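You operate a simulated robot arm through the tools that you are given. There is no shell and no other tool. Be economical: measure what you need, move in short steps, check, and stop when the job is done.

You are at the controls of a simulated robot arm. One attempt, no reset.

TASK
Open the glass door on the niche side.

It is judged by the outcome, as a careful person would: the job done as asked, and still so three seconds after it is handed in. It fails if anything else is knocked over, pushed out of place, dropped, spilled or broken.

THE ROBOT
A 6-joint arm with a two-finger parallel gripper on a trunk, on a base that drives. Base frame: it is fixed to the floor where the robot stands at the start and does not move with it; the origin is under the middle of the robot, x ahead of it, y to its left, z up. Lengths are in mm, angles in degrees, forces in N, time in s.
With the tool pointing down near the work surface it reaches from about 140 to 660 mm from the robot's upright axis, wherever it stands. Its first joint turns from -166.0 to 166.0 degrees. Places, roughly: glass door on the niche side [1000, 0, 1300]. Payload 4.1 kg.
The tool frame sits at the grasp point between the pads (the TCP): z along the fingers, y along the line on which they close. The tips reach 23 mm beyond it. The gripper opens to 94 mm. The fingers are 38 mm wide and 10 mm thick; the gripper's body (54 by 96 mm) begins 39 mm behind the TCP.
Orientation is that of the tool frame in the base frame, as a unit quaternion [x, y, z, w]. With the fingers straight down and closing along the base's y, the tool's x points along the base's -x, its y along +y and its z along -z.

THE INTERFACE
- The arm moves only by the tool arm_command. Its arguments are lists of equal length, an entry for each row: "dp": the shift along the base's x, y, z in units of 100 mm (1.0 is 100 mm), a list of three; "delta_rot": the turn, a rotation vector about the base's x, y, z in units of 180 degrees (1.0 is 180 degrees), a list of three. In form: {"dp": [[tx, ty, tz], ...], "delta_rot": [[rx, ry, rz], ...]}. A call has 1 to 12 rows; each row is the pose to reach, as a shift and turn from the pose commanded when the call began. "hand" is the closure, from 0 (fully open) to 1 (shut), set as the call begins (left out, the last holds). A call with a number of a shift or a turn outside -1 to 1 is refused whole. A row lasts 0.2 s, in which the tool goes at most 50 mm and 8.6 degrees; a call with a longer step from one row to the next is refused whole, and so is a gripper value outside its range. A pose out of reach is approached as far as the arm can. The call stops where the force on the tool passes 40 N (or 10 N more than at its start, if that is more) or the arm is blocked; 0.2 s more then pass. Each finger travels about 45 mm/s and halts on what it meets, pressing with about 25 N; the grip force reading is that of the motor and also rises with nothing between the fingers. The clock runs only during rows and for 0.2 s after the last one: add rows that repeat a pose to give the fingers time. The reply holds the time, the measured pose of the TCP, the force on the tool along the base axes, the opening and the grip force, in the units named above and with some noise.
- Cameras (640 x 400 px; columns grow to the right, rows downward): "scene" is now at [26.9, 135.5, 1412.6]; the picture's right is [-0.33, -0.94, 0.00], its down [-0.27, 0.09, -0.96] and it looks along [0.91, -0.31, -0.28] (base axes); focal length 265 px, centre (320, 200). "wrist" rides on the gripper at [86, 16, -75] in the tool frame; the picture's right is [-0.18, 0.98, 0.00], its down [-0.58, -0.11, -0.81] and it looks along [-0.79, -0.15, 0.59] (tool axes); focal length 243 px, centre (320, 200). There is no depth. A picture from a camera that has moved, and an enlarged one, comes with that camera's place and axes in the base frame and with its lens.
- snapshot(camera): a new picture of that camera. No time passes.
- move_column(by): slides the trunk up (or, below 0, down) by that many mm; the arm and the scene camera ride with it, the base frame stays. It gives what a move gives, with no picture.
- base_move(legs): drives the robot by 1 to 6 legs, each [ahead, turn to the left] in mm and degrees, along the robot's own axes; the way and the turn of a leg run together, so that a leg with both is an arc; at most 1500 mm and 180 degrees a leg. The arm and the cameras ride along, it lands a little off, and it stops where it bumps. It gives what a move gives.
- aim_head(pan, tilt): turns the head with the scene camera to pan (to the left, within 155 degrees either way) and tilt (down, from -29 to 69), counted from straight ahead of the robot. It gives what a move gives.
- inspect(camera, box): a new picture of the part [left, top, right, bottom] of that camera's present view, enlarged. No time passes.
- close_job(): hands the job in; it is judged then, once.

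Work in short steps. Places have to be worked out from the pictures, the camera data and where the tool is seen: move nearer, look again, correct. Check each grasp and each placing, and mend what went wrong. You have 120 turns and 90 pictures in all, those below and enlarged ones among them. Open the gripper and draw the arm clear of the work before you hand the job in, unless the task says otherwise; then end with one line.

The tools are called after "Request:" as a command line: name --argument value ..., lists and objects as JSON in quotes. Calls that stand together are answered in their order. arm_command: Moves the arm, as the interface text tells. Its arguments: {"type":"object","properties":{"dp":{"type":"array","items":{"type":"array","items":{"type":"number"}}},"delta_rot":{"type":"array","items":{"type":"array","items":{"type":"number"}}},"hand":{"type":"number"}},"required":["dp","delta_rot"]} The other tools are called the same way: move_column (by) slides the trunk up or down; base_move (legs) drives the base; aim_head (pan, tilt) turns the head that bears the scene camera; snapshot (camera) takes a picture; inspect (camera, box) takes an enlarged picture of a part of a camera's view; close_job () hands the job in.

At the start:

```text
t: 0.0
position: [475.4, -69.2, 1177.5]
tcp_rot: [0.0, 1.0, 0.0, -0.001]
wrist_force: [-0.6, 0.5, 0.2]
finger_gap: 94.1
grasp_force: 0.0
trunk travel left (down, up): [-332.0, 258.0]
robot x, y, heading: [-2.1, -0.4, 0.0]
head pan, tilt: [-19.1, 16.4]
```

scene: 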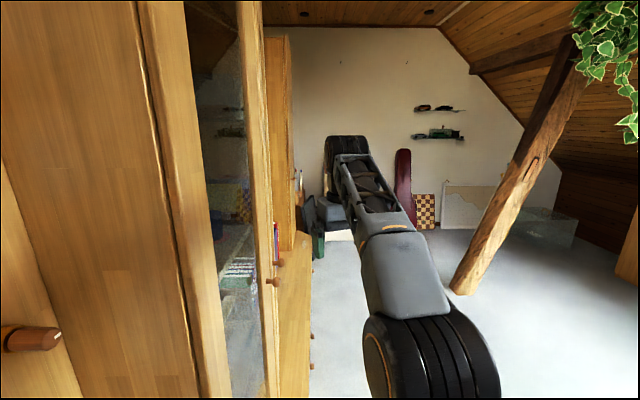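
wrist: 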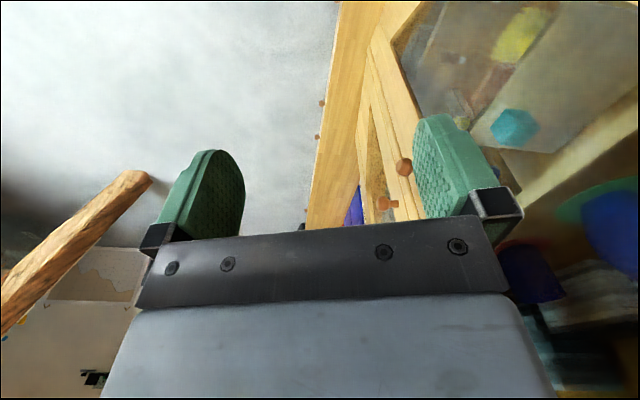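

The cabinet lies to the robot's left along the line of sight; the glass door has a knob near its right edge. I turn the head left to see it better.

Request:
aim_head --pan 15 --tilt 15

Request:
snapshot --camera "scene"

Request:
inspect --camera "wrist" --box '[300, 0, 640, 240]'

```text
t: 1.0
position: [474.4, -69.7, 1179.3]
tcp_rot: [0.0, 1.0, 0.0, 0.001]
wrist_force: [-1.1, -0.4, -0.9]
finger_gap: 93.7
grasp_force: 0.1
trunk travel left (down, up): [-332.0, 258.0]
robot x, y, heading: [2.6, -1.7, -0.0]
head pan, tilt: [15.0, 15.0]
```

```text
87 pictures are left
camera scene: at [28.9, 190.2, 1415.0], right [0.26, -0.97, 0.0], down [-0.25, -0.07, -0.97], along [0.93, 0.25, -0.26], focal length 265 px, centre (320, 200)
```

scene: 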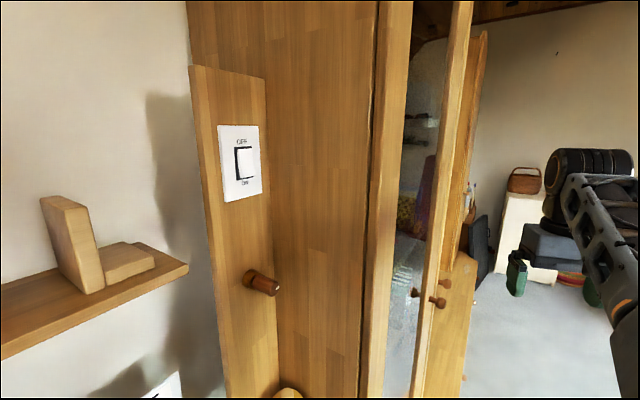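

```text
1.67 times, centred on (470, 120) of wrist
camera zoom: at [389.1, -52.2, 1251.3], right [0.18, 0.98, 0.0], down [0.58, -0.11, 0.81], along [0.79, -0.15, -0.59], focal length 404 px, centre (70, 333)
```

zoom: 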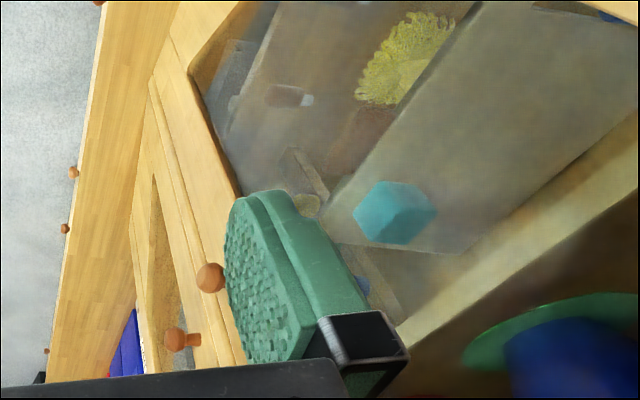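

I see a near door and perhaps a far one, each with a knob. I zoom in and look in other directions to understand where the niche is.

Request:
inspect --camera "scene" --box '[350, 100, 510, 400]'

Request:
aim_head --pan 60 --tilt 10

Request:
snapshot --camera "scene"

Request:
aim_head --pan -15 --tilt 25

Request:
snapshot --camera "scene"

```text
1.33 times, centred on (430, 250) of scene
camera zoom: at [28.9, 190.2, 1415.0], right [0.26, -0.97, 0.0], down [-0.25, -0.07, -0.97], along [0.93, 0.25, -0.26], focal length 353 px, centre (173, 133)
```

zoom: 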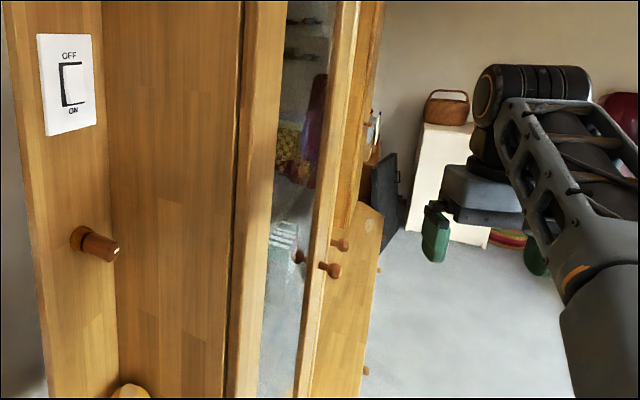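

```text
t: 2.1
position: [475.9, -69.3, 1178.3]
tcp_rot: [-0.001, 1.0, -0.001, 0.0]
wrist_force: [-0.7, 0.0, -1.4]
finger_gap: 94.1
grasp_force: 0.0
trunk travel left (down, up): [-332.0, 258.0]
robot x, y, heading: [-0.0, 4.0, 0.1]
head pan, tilt: [60.0, 10.0]
```

```text
84 pictures are left
camera scene: at [-14.8, 246.5, 1423.1], right [0.87, -0.5, 0.0], down [-0.09, -0.15, -0.98], along [0.49, 0.85, -0.17], focal length 265 px, centre (320, 200)
```

scene: 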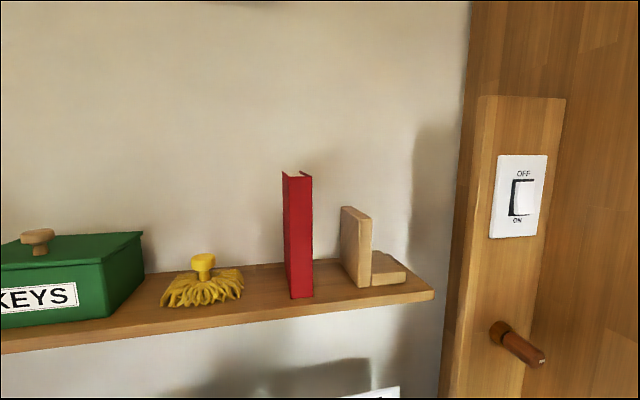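

```text
t: 3.6
position: [475.4, -68.5, 1178.2]
tcp_rot: [0.0, 1.0, 0.0, 0.0]
wrist_force: [1.3, 0.5, 0.2]
finger_gap: 93.9
grasp_force: 0.0
trunk travel left (down, up): [-332.0, 258.0]
robot x, y, heading: [1.6, 1.7, 0.2]
head pan, tilt: [-15.0, 25.0]
```

```text
83 pictures are left
camera scene: at [27.7, 142.3, 1398.7], right [-0.26, -0.97, 0.0], down [-0.41, 0.11, -0.91], along [0.88, -0.23, -0.42], focal length 265 px, centre (320, 200)
```

scene: 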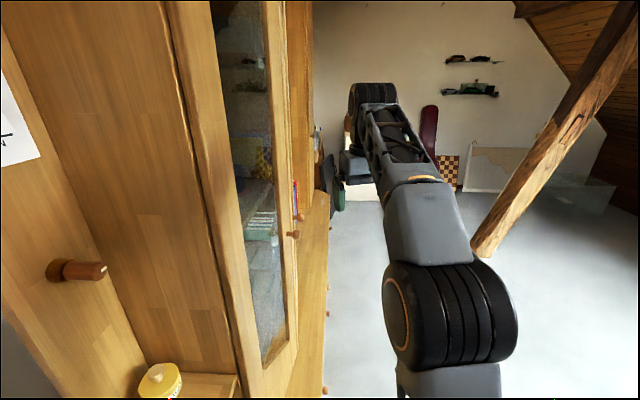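

The cabinet front faces right (-y), with the glass doors seen edge-on. I drive to stand in front of it: turn right, ahead, turn left, then look with the head panned left.

Request:
base_move --legs '[[0, -90], [800, 0], [0, 90], [300, 0]]'

Request:
aim_head --pan 60 --tilt 15

Request:
snapshot --camera "scene"

```text
t: 17.1
position: [813.1, -803.8, 1177.5]
tcp_rot: [-0.038, 0.999, 0.0, 0.0]
wrist_force: [0.0, 0.0, 0.1]
finger_gap: 94.1
grasp_force: 0.0
trunk travel left (down, up): [-332.0, 258.0]
robot x, y, heading: [331.8, -773.3, 4.4]
head pan, tilt: [-15.0, 25.0]
```

```text
t: 18.6
position: [812.5, -804.6, 1177.8]
tcp_rot: [-0.038, 0.999, 0.0, 0.0]
wrist_force: [0.0, -0.1, 0.0]
finger_gap: 94.0
grasp_force: 0.1
trunk travel left (down, up): [-332.0, 258.0]
robot x, y, heading: [336.3, -770.5, 4.4]
head pan, tilt: [60.0, 15.0]
```

```text
82 pictures are left
camera scene: at [299.6, -527.7, 1414.9], right [0.9, -0.43, 0.0], down [-0.11, -0.23, -0.97], along [0.42, 0.87, -0.26], focal length 265 px, centre (320, 200)
```

scene: 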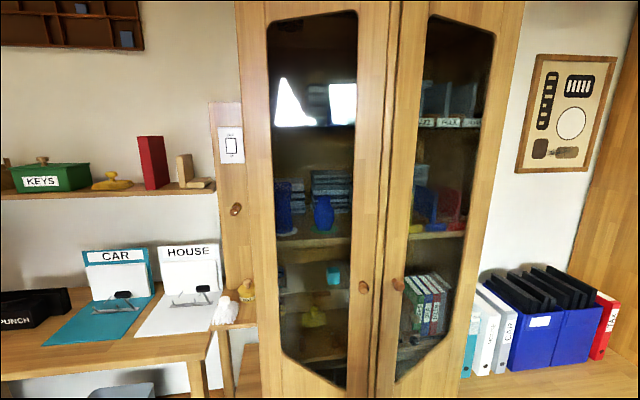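

Two glass doors; the recess with folders (the niche) is to the right, so it's likely the right door (x≈710–1140, matching the hint), knob at about (755,-40,1010). I check further right to confirm that.

Request:
base_move --legs '[[340, -4]]'

Request:
aim_head --pan 75 --tilt 20

Request:
snapshot --camera "scene"

Request:
aim_head --pan 30 --tilt 20

Request:
snapshot --camera "scene"

```text
t: 20.8
position: [1143.1, -826.0, 1177.7]
tcp_rot: [-0.003, 1.0, 0.0, 0.0]
wrist_force: [-0.5, -0.5, -0.6]
finger_gap: 94.1
grasp_force: 0.1
trunk travel left (down, up): [-332.0, 258.0]
robot x, y, heading: [666.3, -760.4, 0.2]
head pan, tilt: [60.0, 15.0]
```

```text
t: 21.6
position: [1145.0, -824.8, 1177.7]
tcp_rot: [-0.002, 1.0, 0.001, 0.0]
wrist_force: [0.1, 0.0, -0.5]
finger_gap: 94.0
grasp_force: 0.0
trunk travel left (down, up): [-332.0, 258.0]
robot x, y, heading: [667.9, -758.4, 0.3]
head pan, tilt: [75.0, 20.0]
```

```text
81 pictures are left
camera scene: at [630.0, -503.6, 1406.8], right [0.97, -0.26, 0.0], down [-0.09, -0.33, -0.94], along [0.24, 0.91, -0.34], focal length 265 px, centre (320, 200)
```

scene: 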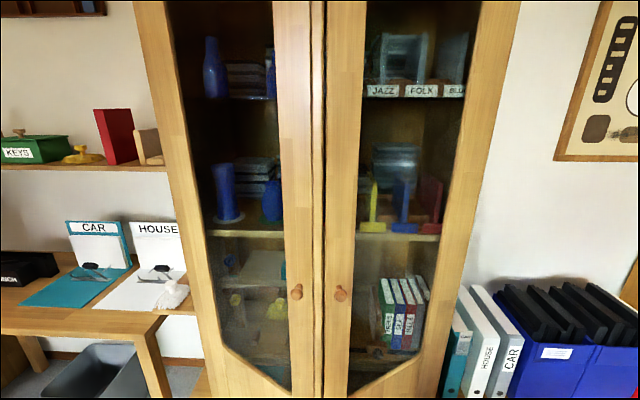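

```text
t: 22.7
position: [1144.6, -826.2, 1177.3]
tcp_rot: [-0.001, 1.0, 0.0, 0.0]
wrist_force: [0.0, -0.2, 0.4]
finger_gap: 93.9
grasp_force: 0.1
trunk travel left (down, up): [-332.0, 258.0]
robot x, y, heading: [667.9, -760.1, 0.2]
head pan, tilt: [30.0, 20.0]
```

```text
80 pictures are left
camera scene: at [686.5, -546.7, 1406.8], right [0.5, -0.86, 0.0], down [-0.3, -0.17, -0.94], along [0.81, 0.47, -0.34], focal length 265 px, centre (320, 200)
```

scene: 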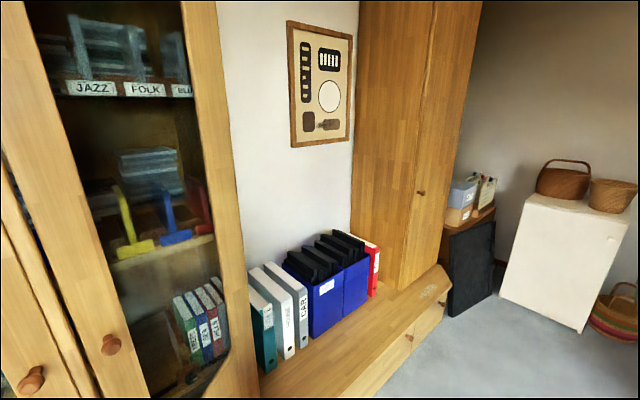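

The niche is the recess with folders on the right, so the target is the right door; triangulating three views puts its knob at about (820, 13, 956), hinge near x≈1210. I look down to see how far the lower bench protrudes before approaching.

Request:
aim_head --pan 75 --tilt 60

Request:
snapshot --camera "scene"

```text
t: 23.8
position: [1144.8, -827.1, 1176.9]
tcp_rot: [-0.002, 1.0, 0.001, 0.0]
wrist_force: [-0.7, 0.6, 0.0]
finger_gap: 93.9
grasp_force: 0.0
trunk travel left (down, up): [-332.0, 258.0]
robot x, y, heading: [670.0, -757.7, 0.3]
head pan, tilt: [75.0, 60.0]
```

```text
79 pictures are left
camera scene: at [623.2, -529.1, 1348.7], right [0.97, -0.26, 0.0], down [-0.22, -0.84, -0.5], along [0.13, 0.48, -0.87], focal length 265 px, centre (320, 200)
```

scene: 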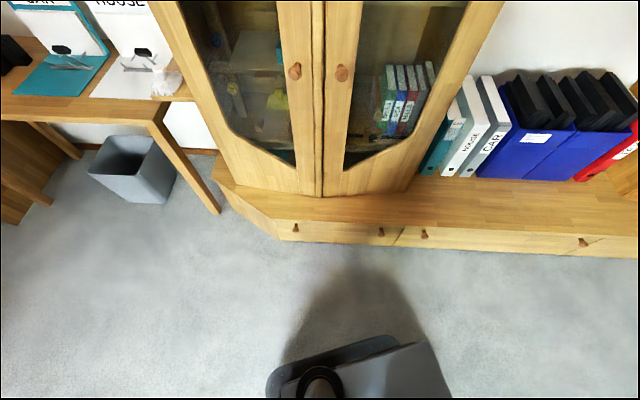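

The bench front is at y≈-55, so the base can approach safely. I turn to face the doors.

Request:
base_move --legs '[[0, 90]]'

Request:
aim_head --pan -20 --tilt 25

Request:
snapshot --camera "scene"

```text
t: 28.0
position: [736.8, -283.2, 1179.0]
tcp_rot: [0.708, -0.707, 0.0, 0.0]
wrist_force: [0.4, 0.2, 0.5]
finger_gap: 93.7
grasp_force: 0.1
trunk travel left (down, up): [-332.0, 258.0]
robot x, y, heading: [667.2, -759.0, 89.9]
head pan, tilt: [75.0, 60.0]
```

```text
t: 29.7
position: [737.3, -284.2, 1178.3]
tcp_rot: [-0.707, 0.707, -0.001, 0.001]
wrist_force: [0.3, -0.1, 0.0]
finger_gap: 93.9
grasp_force: 0.0
trunk travel left (down, up): [-332.0, 258.0]
robot x, y, heading: [671.6, -761.5, 90.3]
head pan, tilt: [-20.0, 25.0]
```

```text
78 pictures are left
camera scene: at [531.7, -733.2, 1398.7], right [0.94, -0.34, 0.0], down [-0.14, -0.4, -0.91], along [0.31, 0.85, -0.42], focal length 265 px, centre (320, 200)
```

scene: 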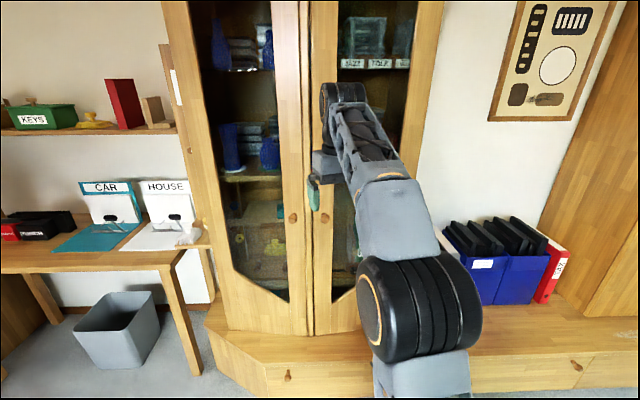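

I tilt the tool from pointing down to pointing ahead (+y), keeping the TCP in place.

Request:
arm_command --dp '[[0, 0, 0], [0, 0, 0], [0, 0, 0], [0, 0, 0], [0, 0, 0], [0, 0, 0], [0, 0, 0], [0, 0, 0], [0, 0, 0], [0, 0, 0], [0, 0, 0], [0, 0, 0]]' --delta_rot '[[0.0455, 0, 0], [0.091, 0, 0], [0.1365, 0, 0], [0.182, 0, 0], [0.2275, 0, 0], [0.273, 0, 0], [0.3185, 0, 0], [0.364, 0, 0], [0.4095, 0, 0], [0.455, 0, 0], [0.5, 0, 0], [0.5, 0, 0]]' --hand 0.3

Request:
snapshot --camera "scene"

Request:
snapshot --camera "wrist"

```text
t: 32.3
position: [737.3, -283.3, 1176.6]
tcp_rot: [-0.5, 0.5, 0.5, 0.5]
wrist_force: [0.3, -0.6, 0.4]
finger_gap: 65.8
grasp_force: 0.0
trunk travel left (down, up): [-332.0, 258.0]
robot x, y, heading: [668.1, -754.6, 90.2]
head pan, tilt: [-20.0, 25.0]
```

```text
77 pictures are left
camera scene: at [531.7, -733.2, 1398.7], right [0.94, -0.34, 0.0], down [-0.14, -0.4, -0.91], along [0.31, 0.85, -0.42], focal length 265 px, centre (320, 200)
```

scene: 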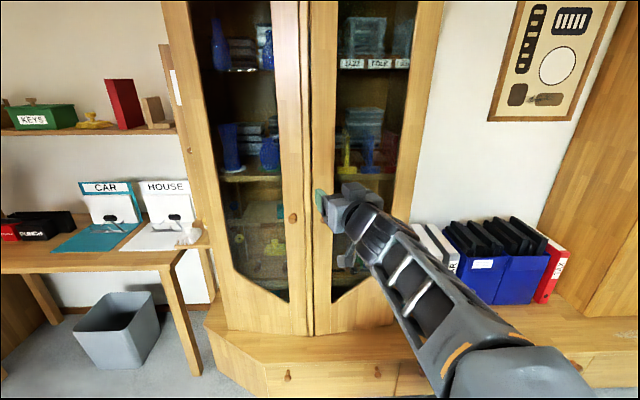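

```text
76 pictures are left
camera wrist: at [720.4, -357.4, 1089.3], right [-0.98, 0.0, 0.18], down [0.11, -0.81, 0.58], along [0.15, 0.59, 0.79], focal length 243 px, centre (320, 200)
```

wrist: 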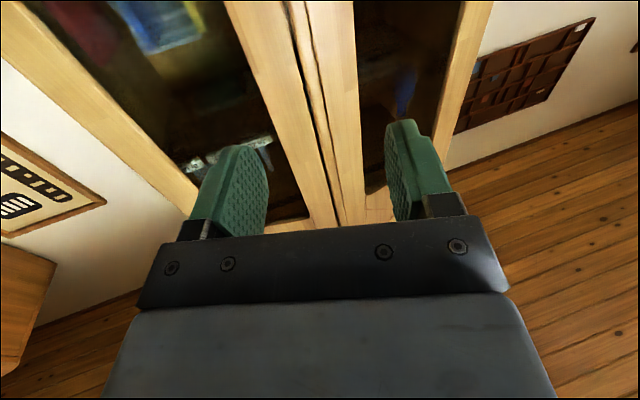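

Tilt worked. Now lower the trunk by 220 mm and shift the tool to the knob's x.

Request:
move_column --by -220

Request:
arm_command --dp '[[0.4, 0, 0], [0.8, 0, 0], [0.8, 0, 0]]' --delta_rot '[[0, 0, 0], [0, 0, 0], [0, 0, 0]]'

Request:
snapshot --camera "scene"

Request:
snapshot --camera "wrist"

```text
t: 34.6
position: [736.3, -283.4, 957.0]
tcp_rot: [-0.5, 0.5, 0.501, 0.5]
wrist_force: [0.8, 0.1, 0.5]
finger_gap: 65.8
grasp_force: 0.0
trunk travel left (down, up): [-112.0, 478.0]
robot x, y, heading: [668.5, -759.3, 90.1]
head pan, tilt: [-20.0, 25.0]
```

```text
t: 35.5
position: [816.5, -281.8, 955.6]
tcp_rot: [-0.5, 0.5, 0.5, 0.5]
wrist_force: [0.1, -0.7, -0.4]
finger_gap: 65.8
grasp_force: 0.1
trunk travel left (down, up): [-112.0, 478.0]
robot x, y, heading: [667.1, -757.4, 90.1]
head pan, tilt: [-20.0, 25.0]
```

```text
75 pictures are left
camera scene: at [531.7, -733.3, 1178.7], right [0.94, -0.34, 0.0], down [-0.14, -0.4, -0.91], along [0.31, 0.85, -0.42], focal length 265 px, centre (320, 200)
```

scene: 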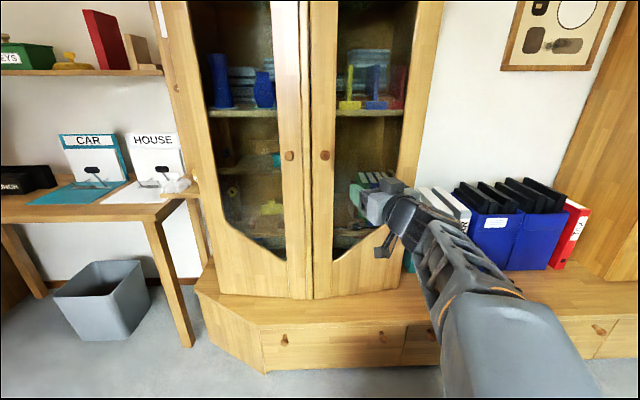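

```text
74 pictures are left
camera wrist: at [800.9, -356.5, 868.4], right [-0.98, 0.0, 0.18], down [0.11, -0.81, 0.58], along [0.15, 0.59, 0.79], focal length 243 px, centre (320, 200)
```

wrist: 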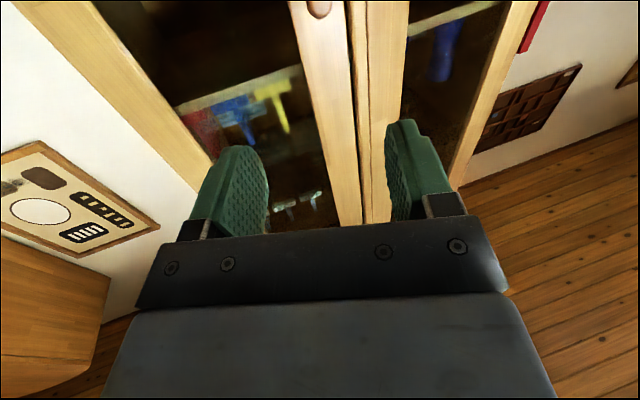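

Knob re-estimated at (820, 13, 963), consistent across cameras. Drive ahead 150 mm to bring the tool near, then look.

Request:
base_move --legs '[[150, 0]]'

Request:
snapshot --camera "wrist"

Request:
inspect --camera "scene" --box '[260, 80, 460, 240]'

```text
t: 36.8
position: [817.5, -128.3, 955.7]
tcp_rot: [-0.501, 0.499, 0.501, 0.499]
wrist_force: [-0.1, 0.1, 0.1]
finger_gap: 65.7
grasp_force: 0.1
trunk travel left (down, up): [-112.0, 478.0]
robot x, y, heading: [671.0, -605.8, 89.9]
head pan, tilt: [-20.0, 25.0]
```

```text
73 pictures are left
camera wrist: at [800.7, -202.4, 868.4], right [-0.98, 0.0, 0.18], down [0.11, -0.81, 0.58], along [0.15, 0.59, 0.79], focal length 243 px, centre (320, 200)
```

wrist: 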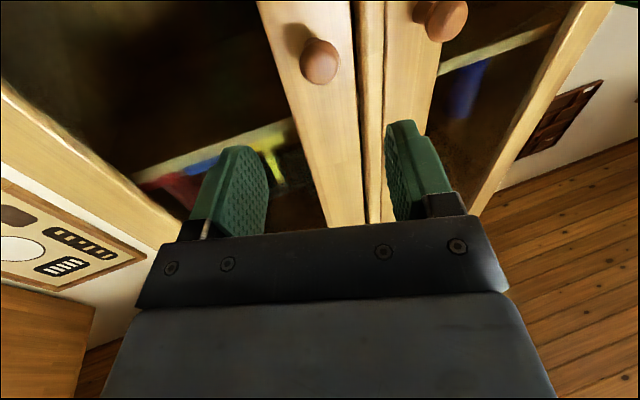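

```text
2.50 times, centred on (360, 160) of scene
camera zoom: at [531.8, -579.1, 1178.7], right [0.94, -0.34, 0.0], down [-0.14, -0.4, -0.91], along [0.31, 0.85, -0.42], focal length 662 px, centre (220, 300)
```

zoom: 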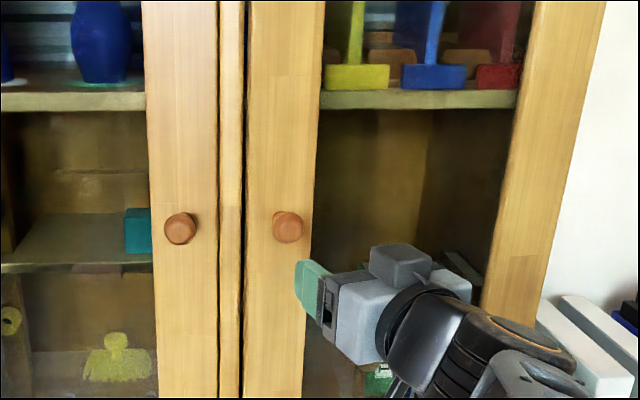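

Knob head triangulated at (818, 8, 960), diameter ≈33 mm. Advance 90 mm, aligned.

Request:
arm_command --dp '[[0.01, 0.3, 0.05], [0.01, 0.6, 0.05], [0.01, 0.9, 0.05], [0.01, 0.9, 0.05]]' --delta_rot '[[0, 0, 0], [0, 0, 0], [0, 0, 0], [0, 0, 0]]'

Request:
snapshot --camera "wrist"

Request:
inspect --camera "scene" --box '[260, 80, 460, 240]'

```text
t: 37.8
position: [819.6, -38.5, 963.9]
tcp_rot: [-0.5, 0.5, 0.5, 0.5]
wrist_force: [0.0, 0.0, -0.1]
finger_gap: 65.7
grasp_force: 0.2
trunk travel left (down, up): [-112.0, 478.0]
robot x, y, heading: [670.2, -609.1, 90.0]
head pan, tilt: [-20.0, 25.0]
```

```text
71 pictures are left
camera wrist: at [804.5, -112.7, 875.7], right [-0.98, 0.0, 0.18], down [0.11, -0.81, 0.58], along [0.15, 0.59, 0.79], focal length 243 px, centre (320, 200)
```

wrist: 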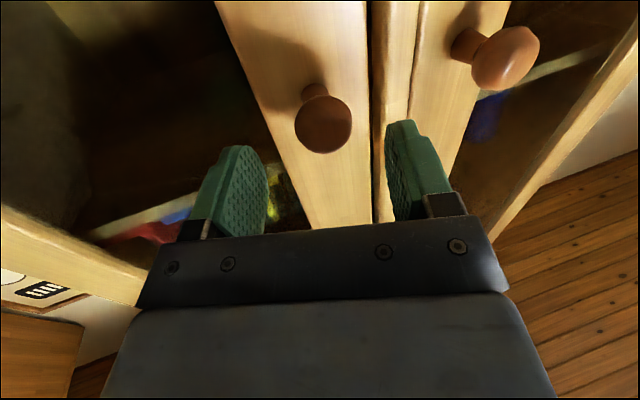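

```text
2.50 times, centred on (360, 160) of scene
camera zoom: at [531.8, -579.1, 1178.7], right [0.94, -0.34, 0.0], down [-0.14, -0.4, -0.91], along [0.31, 0.85, -0.42], focal length 662 px, centre (220, 300)
```

zoom: 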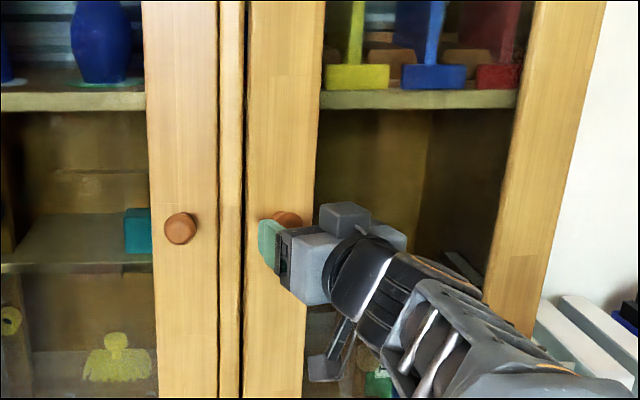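

Alignment is good; advance 46 mm so the pads surround the knob head, then close.

Request:
arm_command --dp '[[0, 0.2, -0.02], [0, 0.4, -0.03], [0, 0.46, -0.03]]' --delta_rot '[[0, 0, 0], [0, 0, 0], [0, 0, 0]]'

Request:
arm_command --dp '[[0, 0, 0], [0, 0, 0], [0, 0, 0], [0, 0, 0]]' --delta_rot '[[0, 0, 0], [0, 0, 0], [0, 0, 0], [0, 0, 0]]' --hand 1

Request:
snapshot --camera "wrist"

```text
t: 38.6
position: [822.6, 0.3, 959.4]
tcp_rot: [-0.5, 0.501, 0.498, 0.501]
wrist_force: [-7.4, -27.1, -3.3]
finger_gap: 62.4
grasp_force: 0.0
trunk travel left (down, up): [-112.0, 478.0]
robot x, y, heading: [664.5, -606.4, 89.9]
head pan, tilt: [-20.0, 25.0]
stopped in row 3: the force on the tool passed its limit (the readings are from after the stop); the commanded pose is now the measured one
```

```text
t: 39.6
position: [824.6, 0.9, 960.0]
tcp_rot: [-0.498, 0.503, 0.499, 0.5]
wrist_force: [15.8, -27.6, 3.9]
finger_gap: 47.9
grasp_force: 25.2
trunk travel left (down, up): [-112.0, 478.0]
robot x, y, heading: [670.0, -607.0, 90.2]
head pan, tilt: [-20.0, 25.0]
```

```text
69 pictures are left
camera wrist: at [807.8, -72.8, 872.0], right [-0.98, 0.01, 0.19], down [0.1, -0.81, 0.58], along [0.16, 0.59, 0.79], focal length 243 px, centre (320, 200)
```

wrist: 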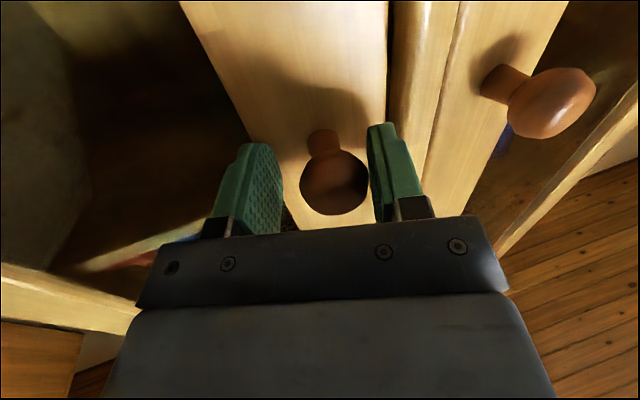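

The tips are pressing the door face and the knob touches only the -x finger. I open a bit, back off 8 mm, shift x by -7, and re-close.

Request:
arm_command --dp '[[0, -0.1, 0], [0, -0.1, 0], [-0.07, -0.1, 0]]' --delta_rot '[[0, 0, 0], [0, 0, 0], [0, 0, 0]]' --hand 0.4

Request:
arm_command --dp '[[0, 0, 0], [0, 0, 0], [0, 0, 0], [0, 0, 0], [0, 0, 0]]' --delta_rot '[[0, 0, 0], [0, 0, 0], [0, 0, 0], [0, 0, 0], [0, 0, 0]]' --hand 1

Request:
snapshot --camera "wrist"

```text
t: 40.4
position: [815.6, -7.4, 955.8]
tcp_rot: [-0.5, 0.502, 0.498, 0.501]
wrist_force: [-0.2, -0.5, -0.5]
finger_gap: 56.6
grasp_force: 0.0
trunk travel left (down, up): [-112.0, 478.0]
robot x, y, heading: [668.6, -604.7, 89.9]
head pan, tilt: [-20.0, 25.0]
```

```text
t: 41.6
position: [816.8, -7.7, 955.9]
tcp_rot: [-0.499, 0.504, 0.497, 0.5]
wrist_force: [21.7, -2.9, 1.3]
finger_gap: 34.1
grasp_force: 45.3
trunk travel left (down, up): [-112.0, 478.0]
robot x, y, heading: [670.3, -607.3, 89.6]
head pan, tilt: [-20.0, 25.0]
```

```text
68 pictures are left
camera wrist: at [800.8, -81.4, 870.0], right [-0.98, 0.01, 0.19], down [0.1, -0.8, 0.58], along [0.16, 0.59, 0.79], focal length 243 px, centre (320, 200)
```

wrist: 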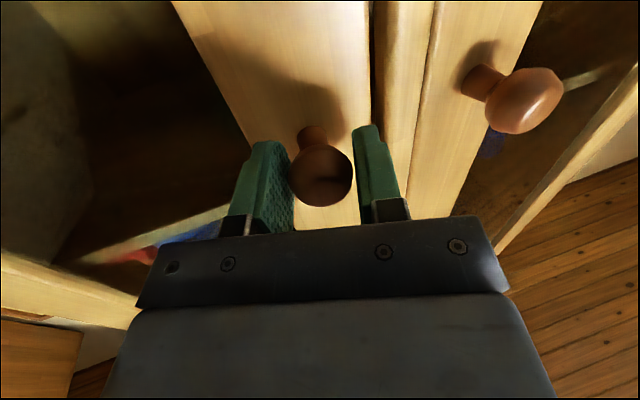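

Gripped (gap 34 mm, force 45). I now pull gently along the first 8° of the hinge arc, turning the tool with it.

Request:
arm_command --dp '[[0.03, -0.14, 0], [0.05, -0.27, 0], [0.08, -0.4, 0], [0.11, -0.53, 0], [0.11, -0.53, 0]]' --delta_rot '[[0, 0, 0.011], [0, 0, 0.022], [0, 0, 0.033], [0, 0, 0.044], [0, 0, 0.044]]'

Request:
snapshot --camera "scene"

Request:
snapshot --camera "wrist"

```text
t: 42.8
position: [817.1, -58.7, 957.4]
tcp_rot: [0.538, -0.46, -0.535, -0.461]
wrist_force: [-17.1, -1.2, -2.8]
finger_gap: 34.2
grasp_force: 45.0
trunk travel left (down, up): [-112.0, 478.0]
robot x, y, heading: [669.5, -610.3, 90.4]
head pan, tilt: [-20.0, 25.0]
stopped in row 5: the force on the tool passed its limit (the readings are from after the stop); the commanded pose is now the measured one
```

```text
67 pictures are left
camera scene: at [529.9, -581.0, 1178.5], right [0.94, -0.33, 0.0], down [-0.14, -0.4, -0.91], along [0.3, 0.85, -0.42], focal length 265 px, centre (320, 200)
```

scene: 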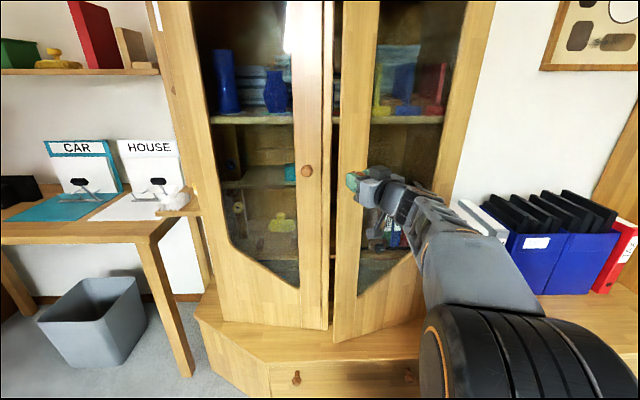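

```text
66 pictures are left
camera wrist: at [814.2, -134.2, 869.8], right [-0.97, -0.15, 0.18], down [0.23, -0.78, 0.58], along [0.05, 0.61, 0.79], focal length 243 px, centre (320, 200)
```

wrist: 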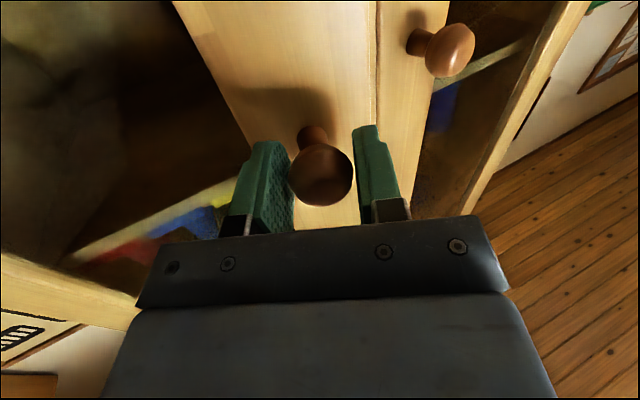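

The door is opening. I continue along the arc another 14° with less x lead.

Request:
arm_command --dp '[[0.01, -0.14, 0], [0.03, -0.27, 0], [0.06, -0.4, 0], [0.09, -0.54, 0], [0.14, -0.73, 0], [0.2, -0.93, 0]]' --delta_rot '[[0, 0, 0.011], [0, 0, 0.022], [0, 0, 0.033], [0, 0, 0.044], [0, 0, 0.061], [0, 0, 0.078]]'

Request:
snapshot --camera "scene"

Request:
snapshot --camera "wrist"

```text
t: 44.2
position: [839.9, -152.4, 957.5]
tcp_rot: [0.591, -0.393, -0.586, -0.391]
wrist_force: [-31.9, -12.9, -17.5]
finger_gap: 33.9
grasp_force: 45.7
trunk travel left (down, up): [-112.0, 478.0]
robot x, y, heading: [666.4, -605.7, 90.2]
head pan, tilt: [-20.0, 25.0]
```

```text
65 pictures are left
camera scene: at [528.5, -581.0, 1178.1], right [0.94, -0.34, 0.0], down [-0.14, -0.4, -0.91], along [0.31, 0.85, -0.42], focal length 265 px, centre (320, 200)
```

scene: 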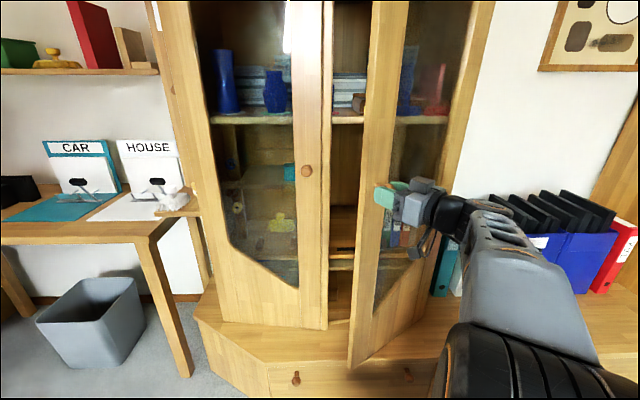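

```text
64 pictures are left
camera wrist: at [854.4, -226.6, 870.1], right [-0.91, -0.38, 0.18], down [0.41, -0.7, 0.59], along [-0.09, 0.61, 0.79], focal length 243 px, centre (320, 200)
```

wrist: 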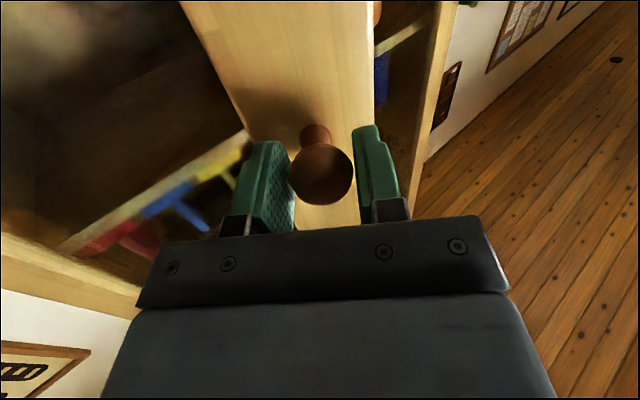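

About 23° open. Refitting the arc gives hinge ≈(1185,-15), R≈371; I continue 15° with that and slightly relieve the x load.

Request:
arm_command --dp '[[0.03, -0.12, 0], [0.07, -0.22, 0], [0.12, -0.33, 0], [0.17, -0.44, 0], [0.29, -0.65, 0], [0.42, -0.85, 0]]' --delta_rot '[[0, 0, 0.0105], [0, 0, 0.021], [0, 0, 0.0315], [0, 0, 0.042], [0, 0, 0.063], [0, 0, 0.083]]'

Request:
snapshot --camera "scene"

```text
t: 45.6
position: [889.0, -236.0, 957.3]
tcp_rot: [0.633, -0.316, -0.632, -0.315]
wrist_force: [24.3, 17.2, 10.0]
finger_gap: 33.8
grasp_force: 45.3
trunk travel left (down, up): [-112.0, 478.0]
robot x, y, heading: [669.2, -601.8, 90.3]
head pan, tilt: [-20.0, 25.0]
```

```text
63 pictures are left
camera scene: at [533.8, -578.8, 1179.2], right [0.94, -0.34, 0.0], down [-0.14, -0.4, -0.91], along [0.31, 0.85, -0.42], focal length 265 px, centre (320, 200)
```

scene: 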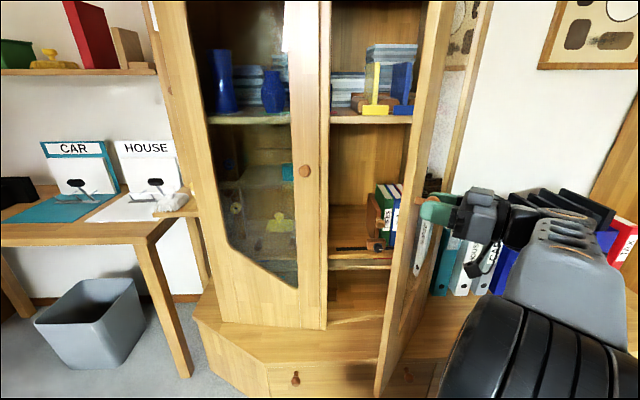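

Continue another 15°, relieving the residual pull.

Request:
arm_command --dp '[[0.1, -0.08, 0], [0.18, -0.17, 0], [0.26, -0.26, 0], [0.34, -0.35, 0], [0.53, -0.52, 0], [0.7, -0.68, 0]]' --delta_rot '[[0, 0, 0.0105], [0, 0, 0.021], [0, 0, 0.0315], [0, 0, 0.042], [0, 0, 0.063], [0, 0, 0.083]]'

Request:
snapshot --camera "scene"

```text
t: 46.9
position: [918.7, -267.3, 957.1]
tcp_rot: [0.669, -0.238, -0.662, -0.24]
wrist_force: [-17.7, -16.3, 6.0]
finger_gap: 34.3
grasp_force: 45.2
out of reach, approached as far as the arm can: row 5, 6
trunk travel left (down, up): [-112.0, 478.0]
robot x, y, heading: [668.1, -606.9, 90.4]
head pan, tilt: [-20.0, 25.0]
stopped in row 6: the force on the tool passed its limit (the readings are from after the stop); the commanded pose is now the measured one
```

```text
62 pictures are left
camera scene: at [529.6, -583.3, 1178.3], right [0.94, -0.34, 0.0], down [-0.14, -0.4, -0.91], along [0.31, 0.85, -0.42], focal length 265 px, centre (320, 200)
```

scene: 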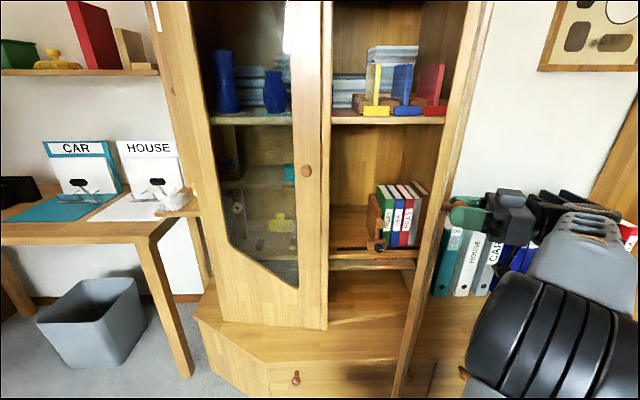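

The arm reached its limit; the door is about 44° open. I release the knob and back off along the door's normal, then will push from the inner side.

Request:
arm_command --dp '[[0, 0, 0], [0, 0, 0], [0, 0, 0], [0.08, -0.08, 0], [0.16, -0.16, 0], [0.24, -0.25, 0], [0.32, -0.33, 0], [0.4, -0.41, 0]]' --delta_rot '[[0, 0, 0], [0, 0, 0], [0, 0, 0], [0, 0, 0], [0, 0, 0], [0, 0, 0], [0, 0, 0], [0, 0, 0]]' --hand 0.1

Request:
snapshot --camera "scene"

Request:
snapshot --camera "wrist"

```text
t: 48.7
position: [921.4, -267.0, 954.7]
tcp_rot: [0.666, -0.242, -0.663, -0.241]
wrist_force: [0.0, -0.4, 0.2]
finger_gap: 84.5
grasp_force: 0.0
out of reach, approached as far as the arm can: row 4, 5, 6, 7, 8
trunk travel left (down, up): [-112.0, 478.0]
robot x, y, heading: [671.7, -606.7, 90.2]
head pan, tilt: [-20.0, 25.0]
```

```text
61 pictures are left
camera scene: at [531.6, -581.0, 1178.7], right [0.94, -0.34, 0.0], down [-0.14, -0.4, -0.91], along [0.31, 0.85, -0.42], focal length 265 px, centre (320, 200)
```

scene: 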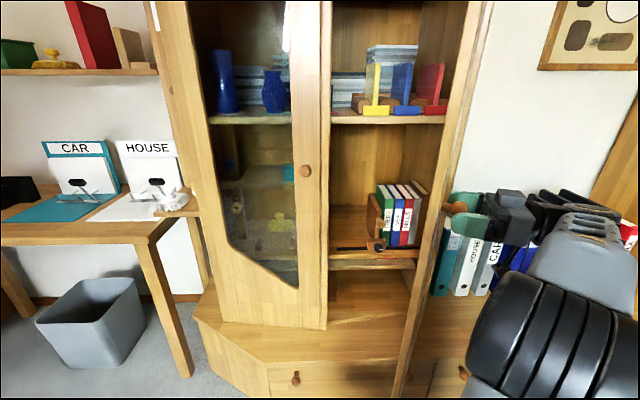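

```text
60 pictures are left
camera wrist: at [969.1, -325.3, 867.9], right [-0.63, -0.75, 0.18], down [0.69, -0.43, 0.59], along [-0.36, 0.5, 0.79], focal length 243 px, centre (320, 200)
```

wrist: 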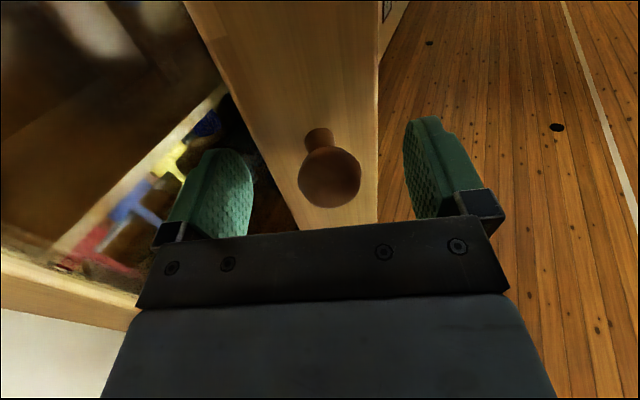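

The arm can't retract that way, but turning the base right by 10° moves the tool almost exactly backwards along the fingers. Do that.

Request:
base_move --legs '[[0, -10]]'

Request:
snapshot --camera "scene"

Request:
snapshot --camera "wrist"

```text
t: 49.7
position: [975.8, -312.6, 954.4]
tcp_rot: [0.644, -0.297, -0.641, -0.296]
wrist_force: [-0.1, -1.7, 0.9]
finger_gap: 84.8
grasp_force: 0.0
trunk travel left (down, up): [-112.0, 478.0]
robot x, y, heading: [672.3, -603.7, 80.7]
head pan, tilt: [-20.0, 25.0]
```

```text
59 pictures are left
camera scene: at [537.7, -558.8, 1178.7], right [0.87, -0.49, 0.0], down [-0.21, -0.37, -0.91], along [0.44, 0.79, -0.42], focal length 265 px, centre (320, 200)
```

scene: 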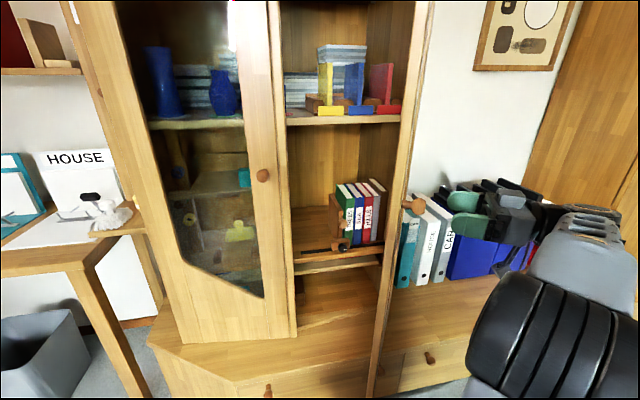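

```text
58 pictures are left
camera wrist: at [1011.5, -379.6, 868.1], right [-0.75, -0.64, 0.18], down [0.6, -0.54, 0.59], along [-0.27, 0.55, 0.79], focal length 243 px, centre (320, 200)
```

wrist: 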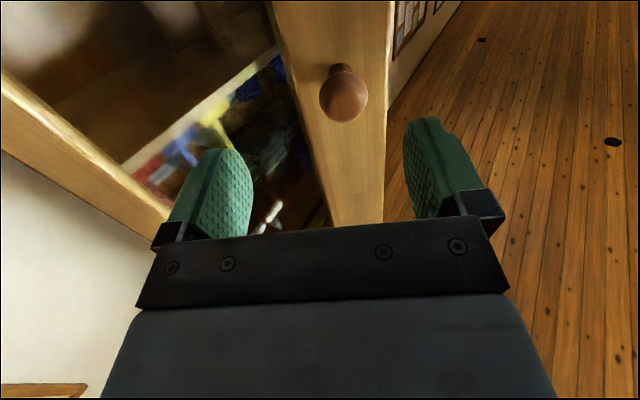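

Clear of the knob. I back the base 170 mm, then swing the tool to point ahead and move it left of the door's free edge (≈(890,-300)).

Request:
base_move --legs '[[-170, 0]]'

Request:
arm_command --dp '[[-0.15, 0, 0], [-0.3, 0, 0], [-0.45, 0, 0], [-0.6, 0, 0], [-0.75, 0, 0], [-0.9, 0, 0], [-1, 0, 0]]' --delta_rot '[[0, 0, -0.04], [0, 0, -0.08], [0, 0, -0.12], [0, 0, -0.16], [0, 0, -0.2], [0, 0, -0.22], [0, 0, -0.22]]' --hand 1

Request:
snapshot --camera "scene"

```text
t: 51.2
position: [948.3, -482.6, 955.2]
tcp_rot: [0.644, -0.298, -0.639, -0.297]
wrist_force: [0.3, -0.1, 0.3]
finger_gap: 84.5
grasp_force: 0.0
trunk travel left (down, up): [-112.0, 478.0]
robot x, y, heading: [638.5, -775.4, 80.7]
head pan, tilt: [-20.0, 25.0]
```

```text
t: 52.8
position: [850.6, -480.6, 953.6]
tcp_rot: [0.502, -0.501, -0.502, -0.495]
wrist_force: [0.2, -0.6, 0.1]
finger_gap: 0.1
grasp_force: 25.1
trunk travel left (down, up): [-112.0, 478.0]
robot x, y, heading: [639.4, -772.3, 80.8]
head pan, tilt: [-20.0, 25.0]
```

```text
57 pictures are left
camera scene: at [510.2, -725.7, 1178.7], right [0.87, -0.49, 0.0], down [-0.21, -0.37, -0.91], along [0.45, 0.79, -0.42], focal length 265 px, centre (320, 200)
```

scene: 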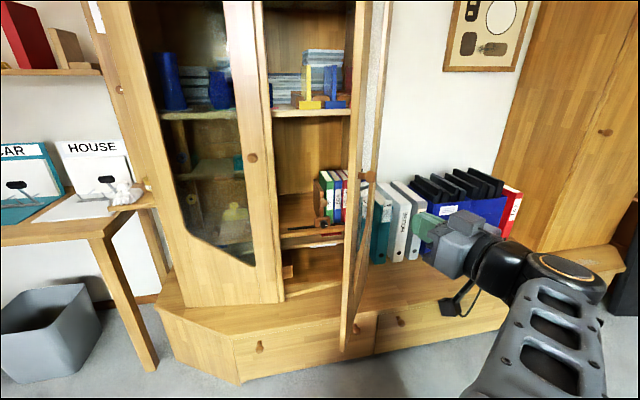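

Shift left 75 mm then forward 100 mm, so the closed fingers come inside the door's free edge.

Request:
arm_command --dp '[[-0.4, 0, 0], [-0.75, 0, 0], [-0.75, 0.4, 0], [-0.75, 0.8, 0], [-0.75, 1.0, 0]]' --delta_rot '[[0, 0, 0], [0, 0, 0], [0, 0, 0], [0, 0, 0], [0, 0, 0]]'

Request:
snapshot --camera "scene"

Request:
snapshot --camera "wrist"

```text
t: 53.4
position: [837.2, -461.1, 903.3]
tcp_rot: [-0.469, 0.57, 0.525, 0.425]
wrist_force: [-0.2, 0.1, -0.6]
finger_gap: 0.0
grasp_force: 24.8
trunk travel left (down, up): [-112.0, 478.0]
robot x, y, heading: [636.9, -776.1, 80.2]
head pan, tilt: [-20.0, 25.0]
stopped in row 2: the arm was blocked; the commanded pose is now the measured one
```

```text
56 pictures are left
camera scene: at [510.2, -725.8, 1178.7], right [0.87, -0.49, 0.0], down [-0.21, -0.37, -0.91], along [0.45, 0.79, -0.42], focal length 265 px, centre (320, 200)
```

scene: 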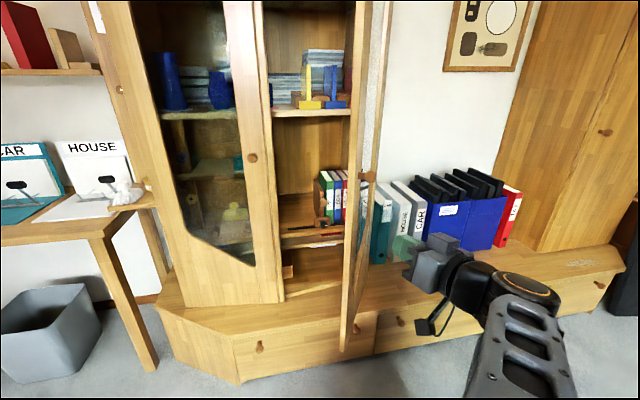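

```text
55 pictures are left
camera wrist: at [805.3, -542.0, 827.5], right [-0.93, 0.02, 0.38], down [0.23, -0.75, 0.62], along [0.3, 0.66, 0.69], focal length 243 px, centre (320, 200)
```

wrist: 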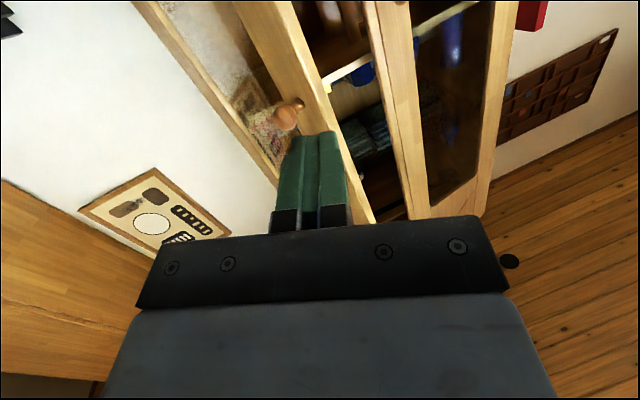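

The arm hit a folded limit near its base. I turn the base left 15° instead, moving the tool left of the door edge.

Request:
base_move --legs '[[0, 15]]'

Request:
snapshot --camera "scene"

```text
t: 54.6
position: [753.2, -422.8, 903.1]
tcp_rot: [-0.536, 0.507, 0.574, 0.356]
wrist_force: [0.3, 0.0, -0.3]
finger_gap: 0.0
grasp_force: 25.2
trunk travel left (down, up): [-112.0, 478.0]
robot x, y, heading: [639.4, -774.8, 95.1]
head pan, tilt: [-20.0, 25.0]
```

```text
54 pictures are left
camera scene: at [502.0, -759.9, 1178.7], right [0.97, -0.26, 0.0], down [-0.11, -0.41, -0.91], along [0.23, 0.88, -0.42], focal length 265 px, centre (320, 200)
```

scene: 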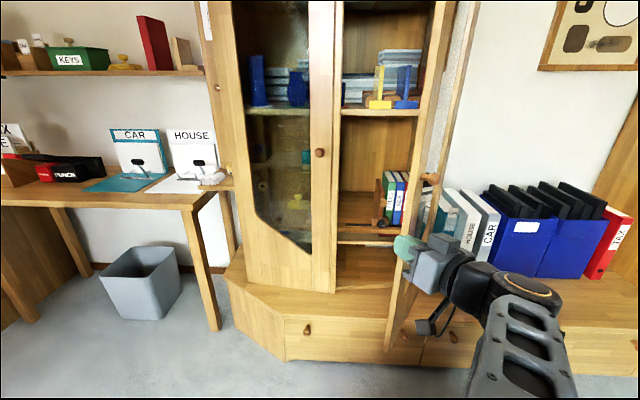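

Fingers are now left of the edge. I straighten the tool and advance 90 mm.

Request:
arm_command --dp '[[0, 0.2, 0.12], [0.05, 0.4, 0.25], [0.1, 0.65, 0.4], [0.15, 0.9, 0.5], [0.15, 0.9, 0.5]]' --delta_rot '[[0.007, -0.016, -0.021], [0.014, -0.032, -0.042], [0.021, -0.048, -0.062], [0.028, -0.064, -0.083], [0.028, -0.064, -0.083]]'

Request:
snapshot --camera "scene"

Request:
snapshot --camera "wrist"

```text
t: 55.9
position: [766.3, -332.8, 955.3]
tcp_rot: [-0.505, 0.507, 0.488, 0.499]
wrist_force: [-0.6, 0.0, 0.4]
finger_gap: 0.0
grasp_force: 25.2
trunk travel left (down, up): [-112.0, 478.0]
robot x, y, heading: [640.4, -773.5, 95.1]
head pan, tilt: [-20.0, 25.0]
```

```text
53 pictures are left
camera scene: at [502.0, -759.9, 1178.7], right [0.97, -0.26, 0.0], down [-0.11, -0.41, -0.91], along [0.23, 0.88, -0.42], focal length 265 px, centre (320, 200)
```

scene: 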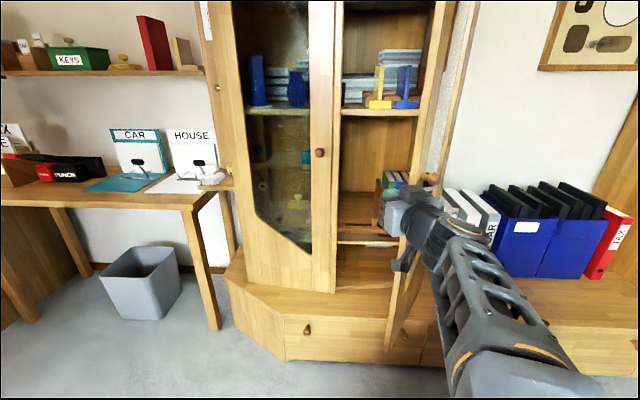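

```text
52 pictures are left
camera wrist: at [750.3, -408.5, 869.9], right [-0.98, 0.02, 0.17], down [0.09, -0.79, 0.6], along [0.15, 0.61, 0.78], focal length 243 px, centre (320, 200)
```

wrist: 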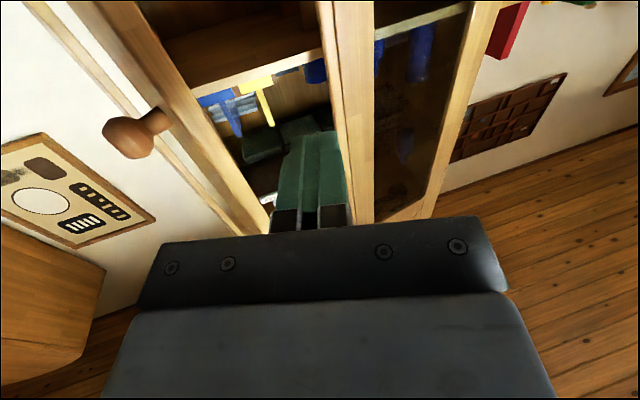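

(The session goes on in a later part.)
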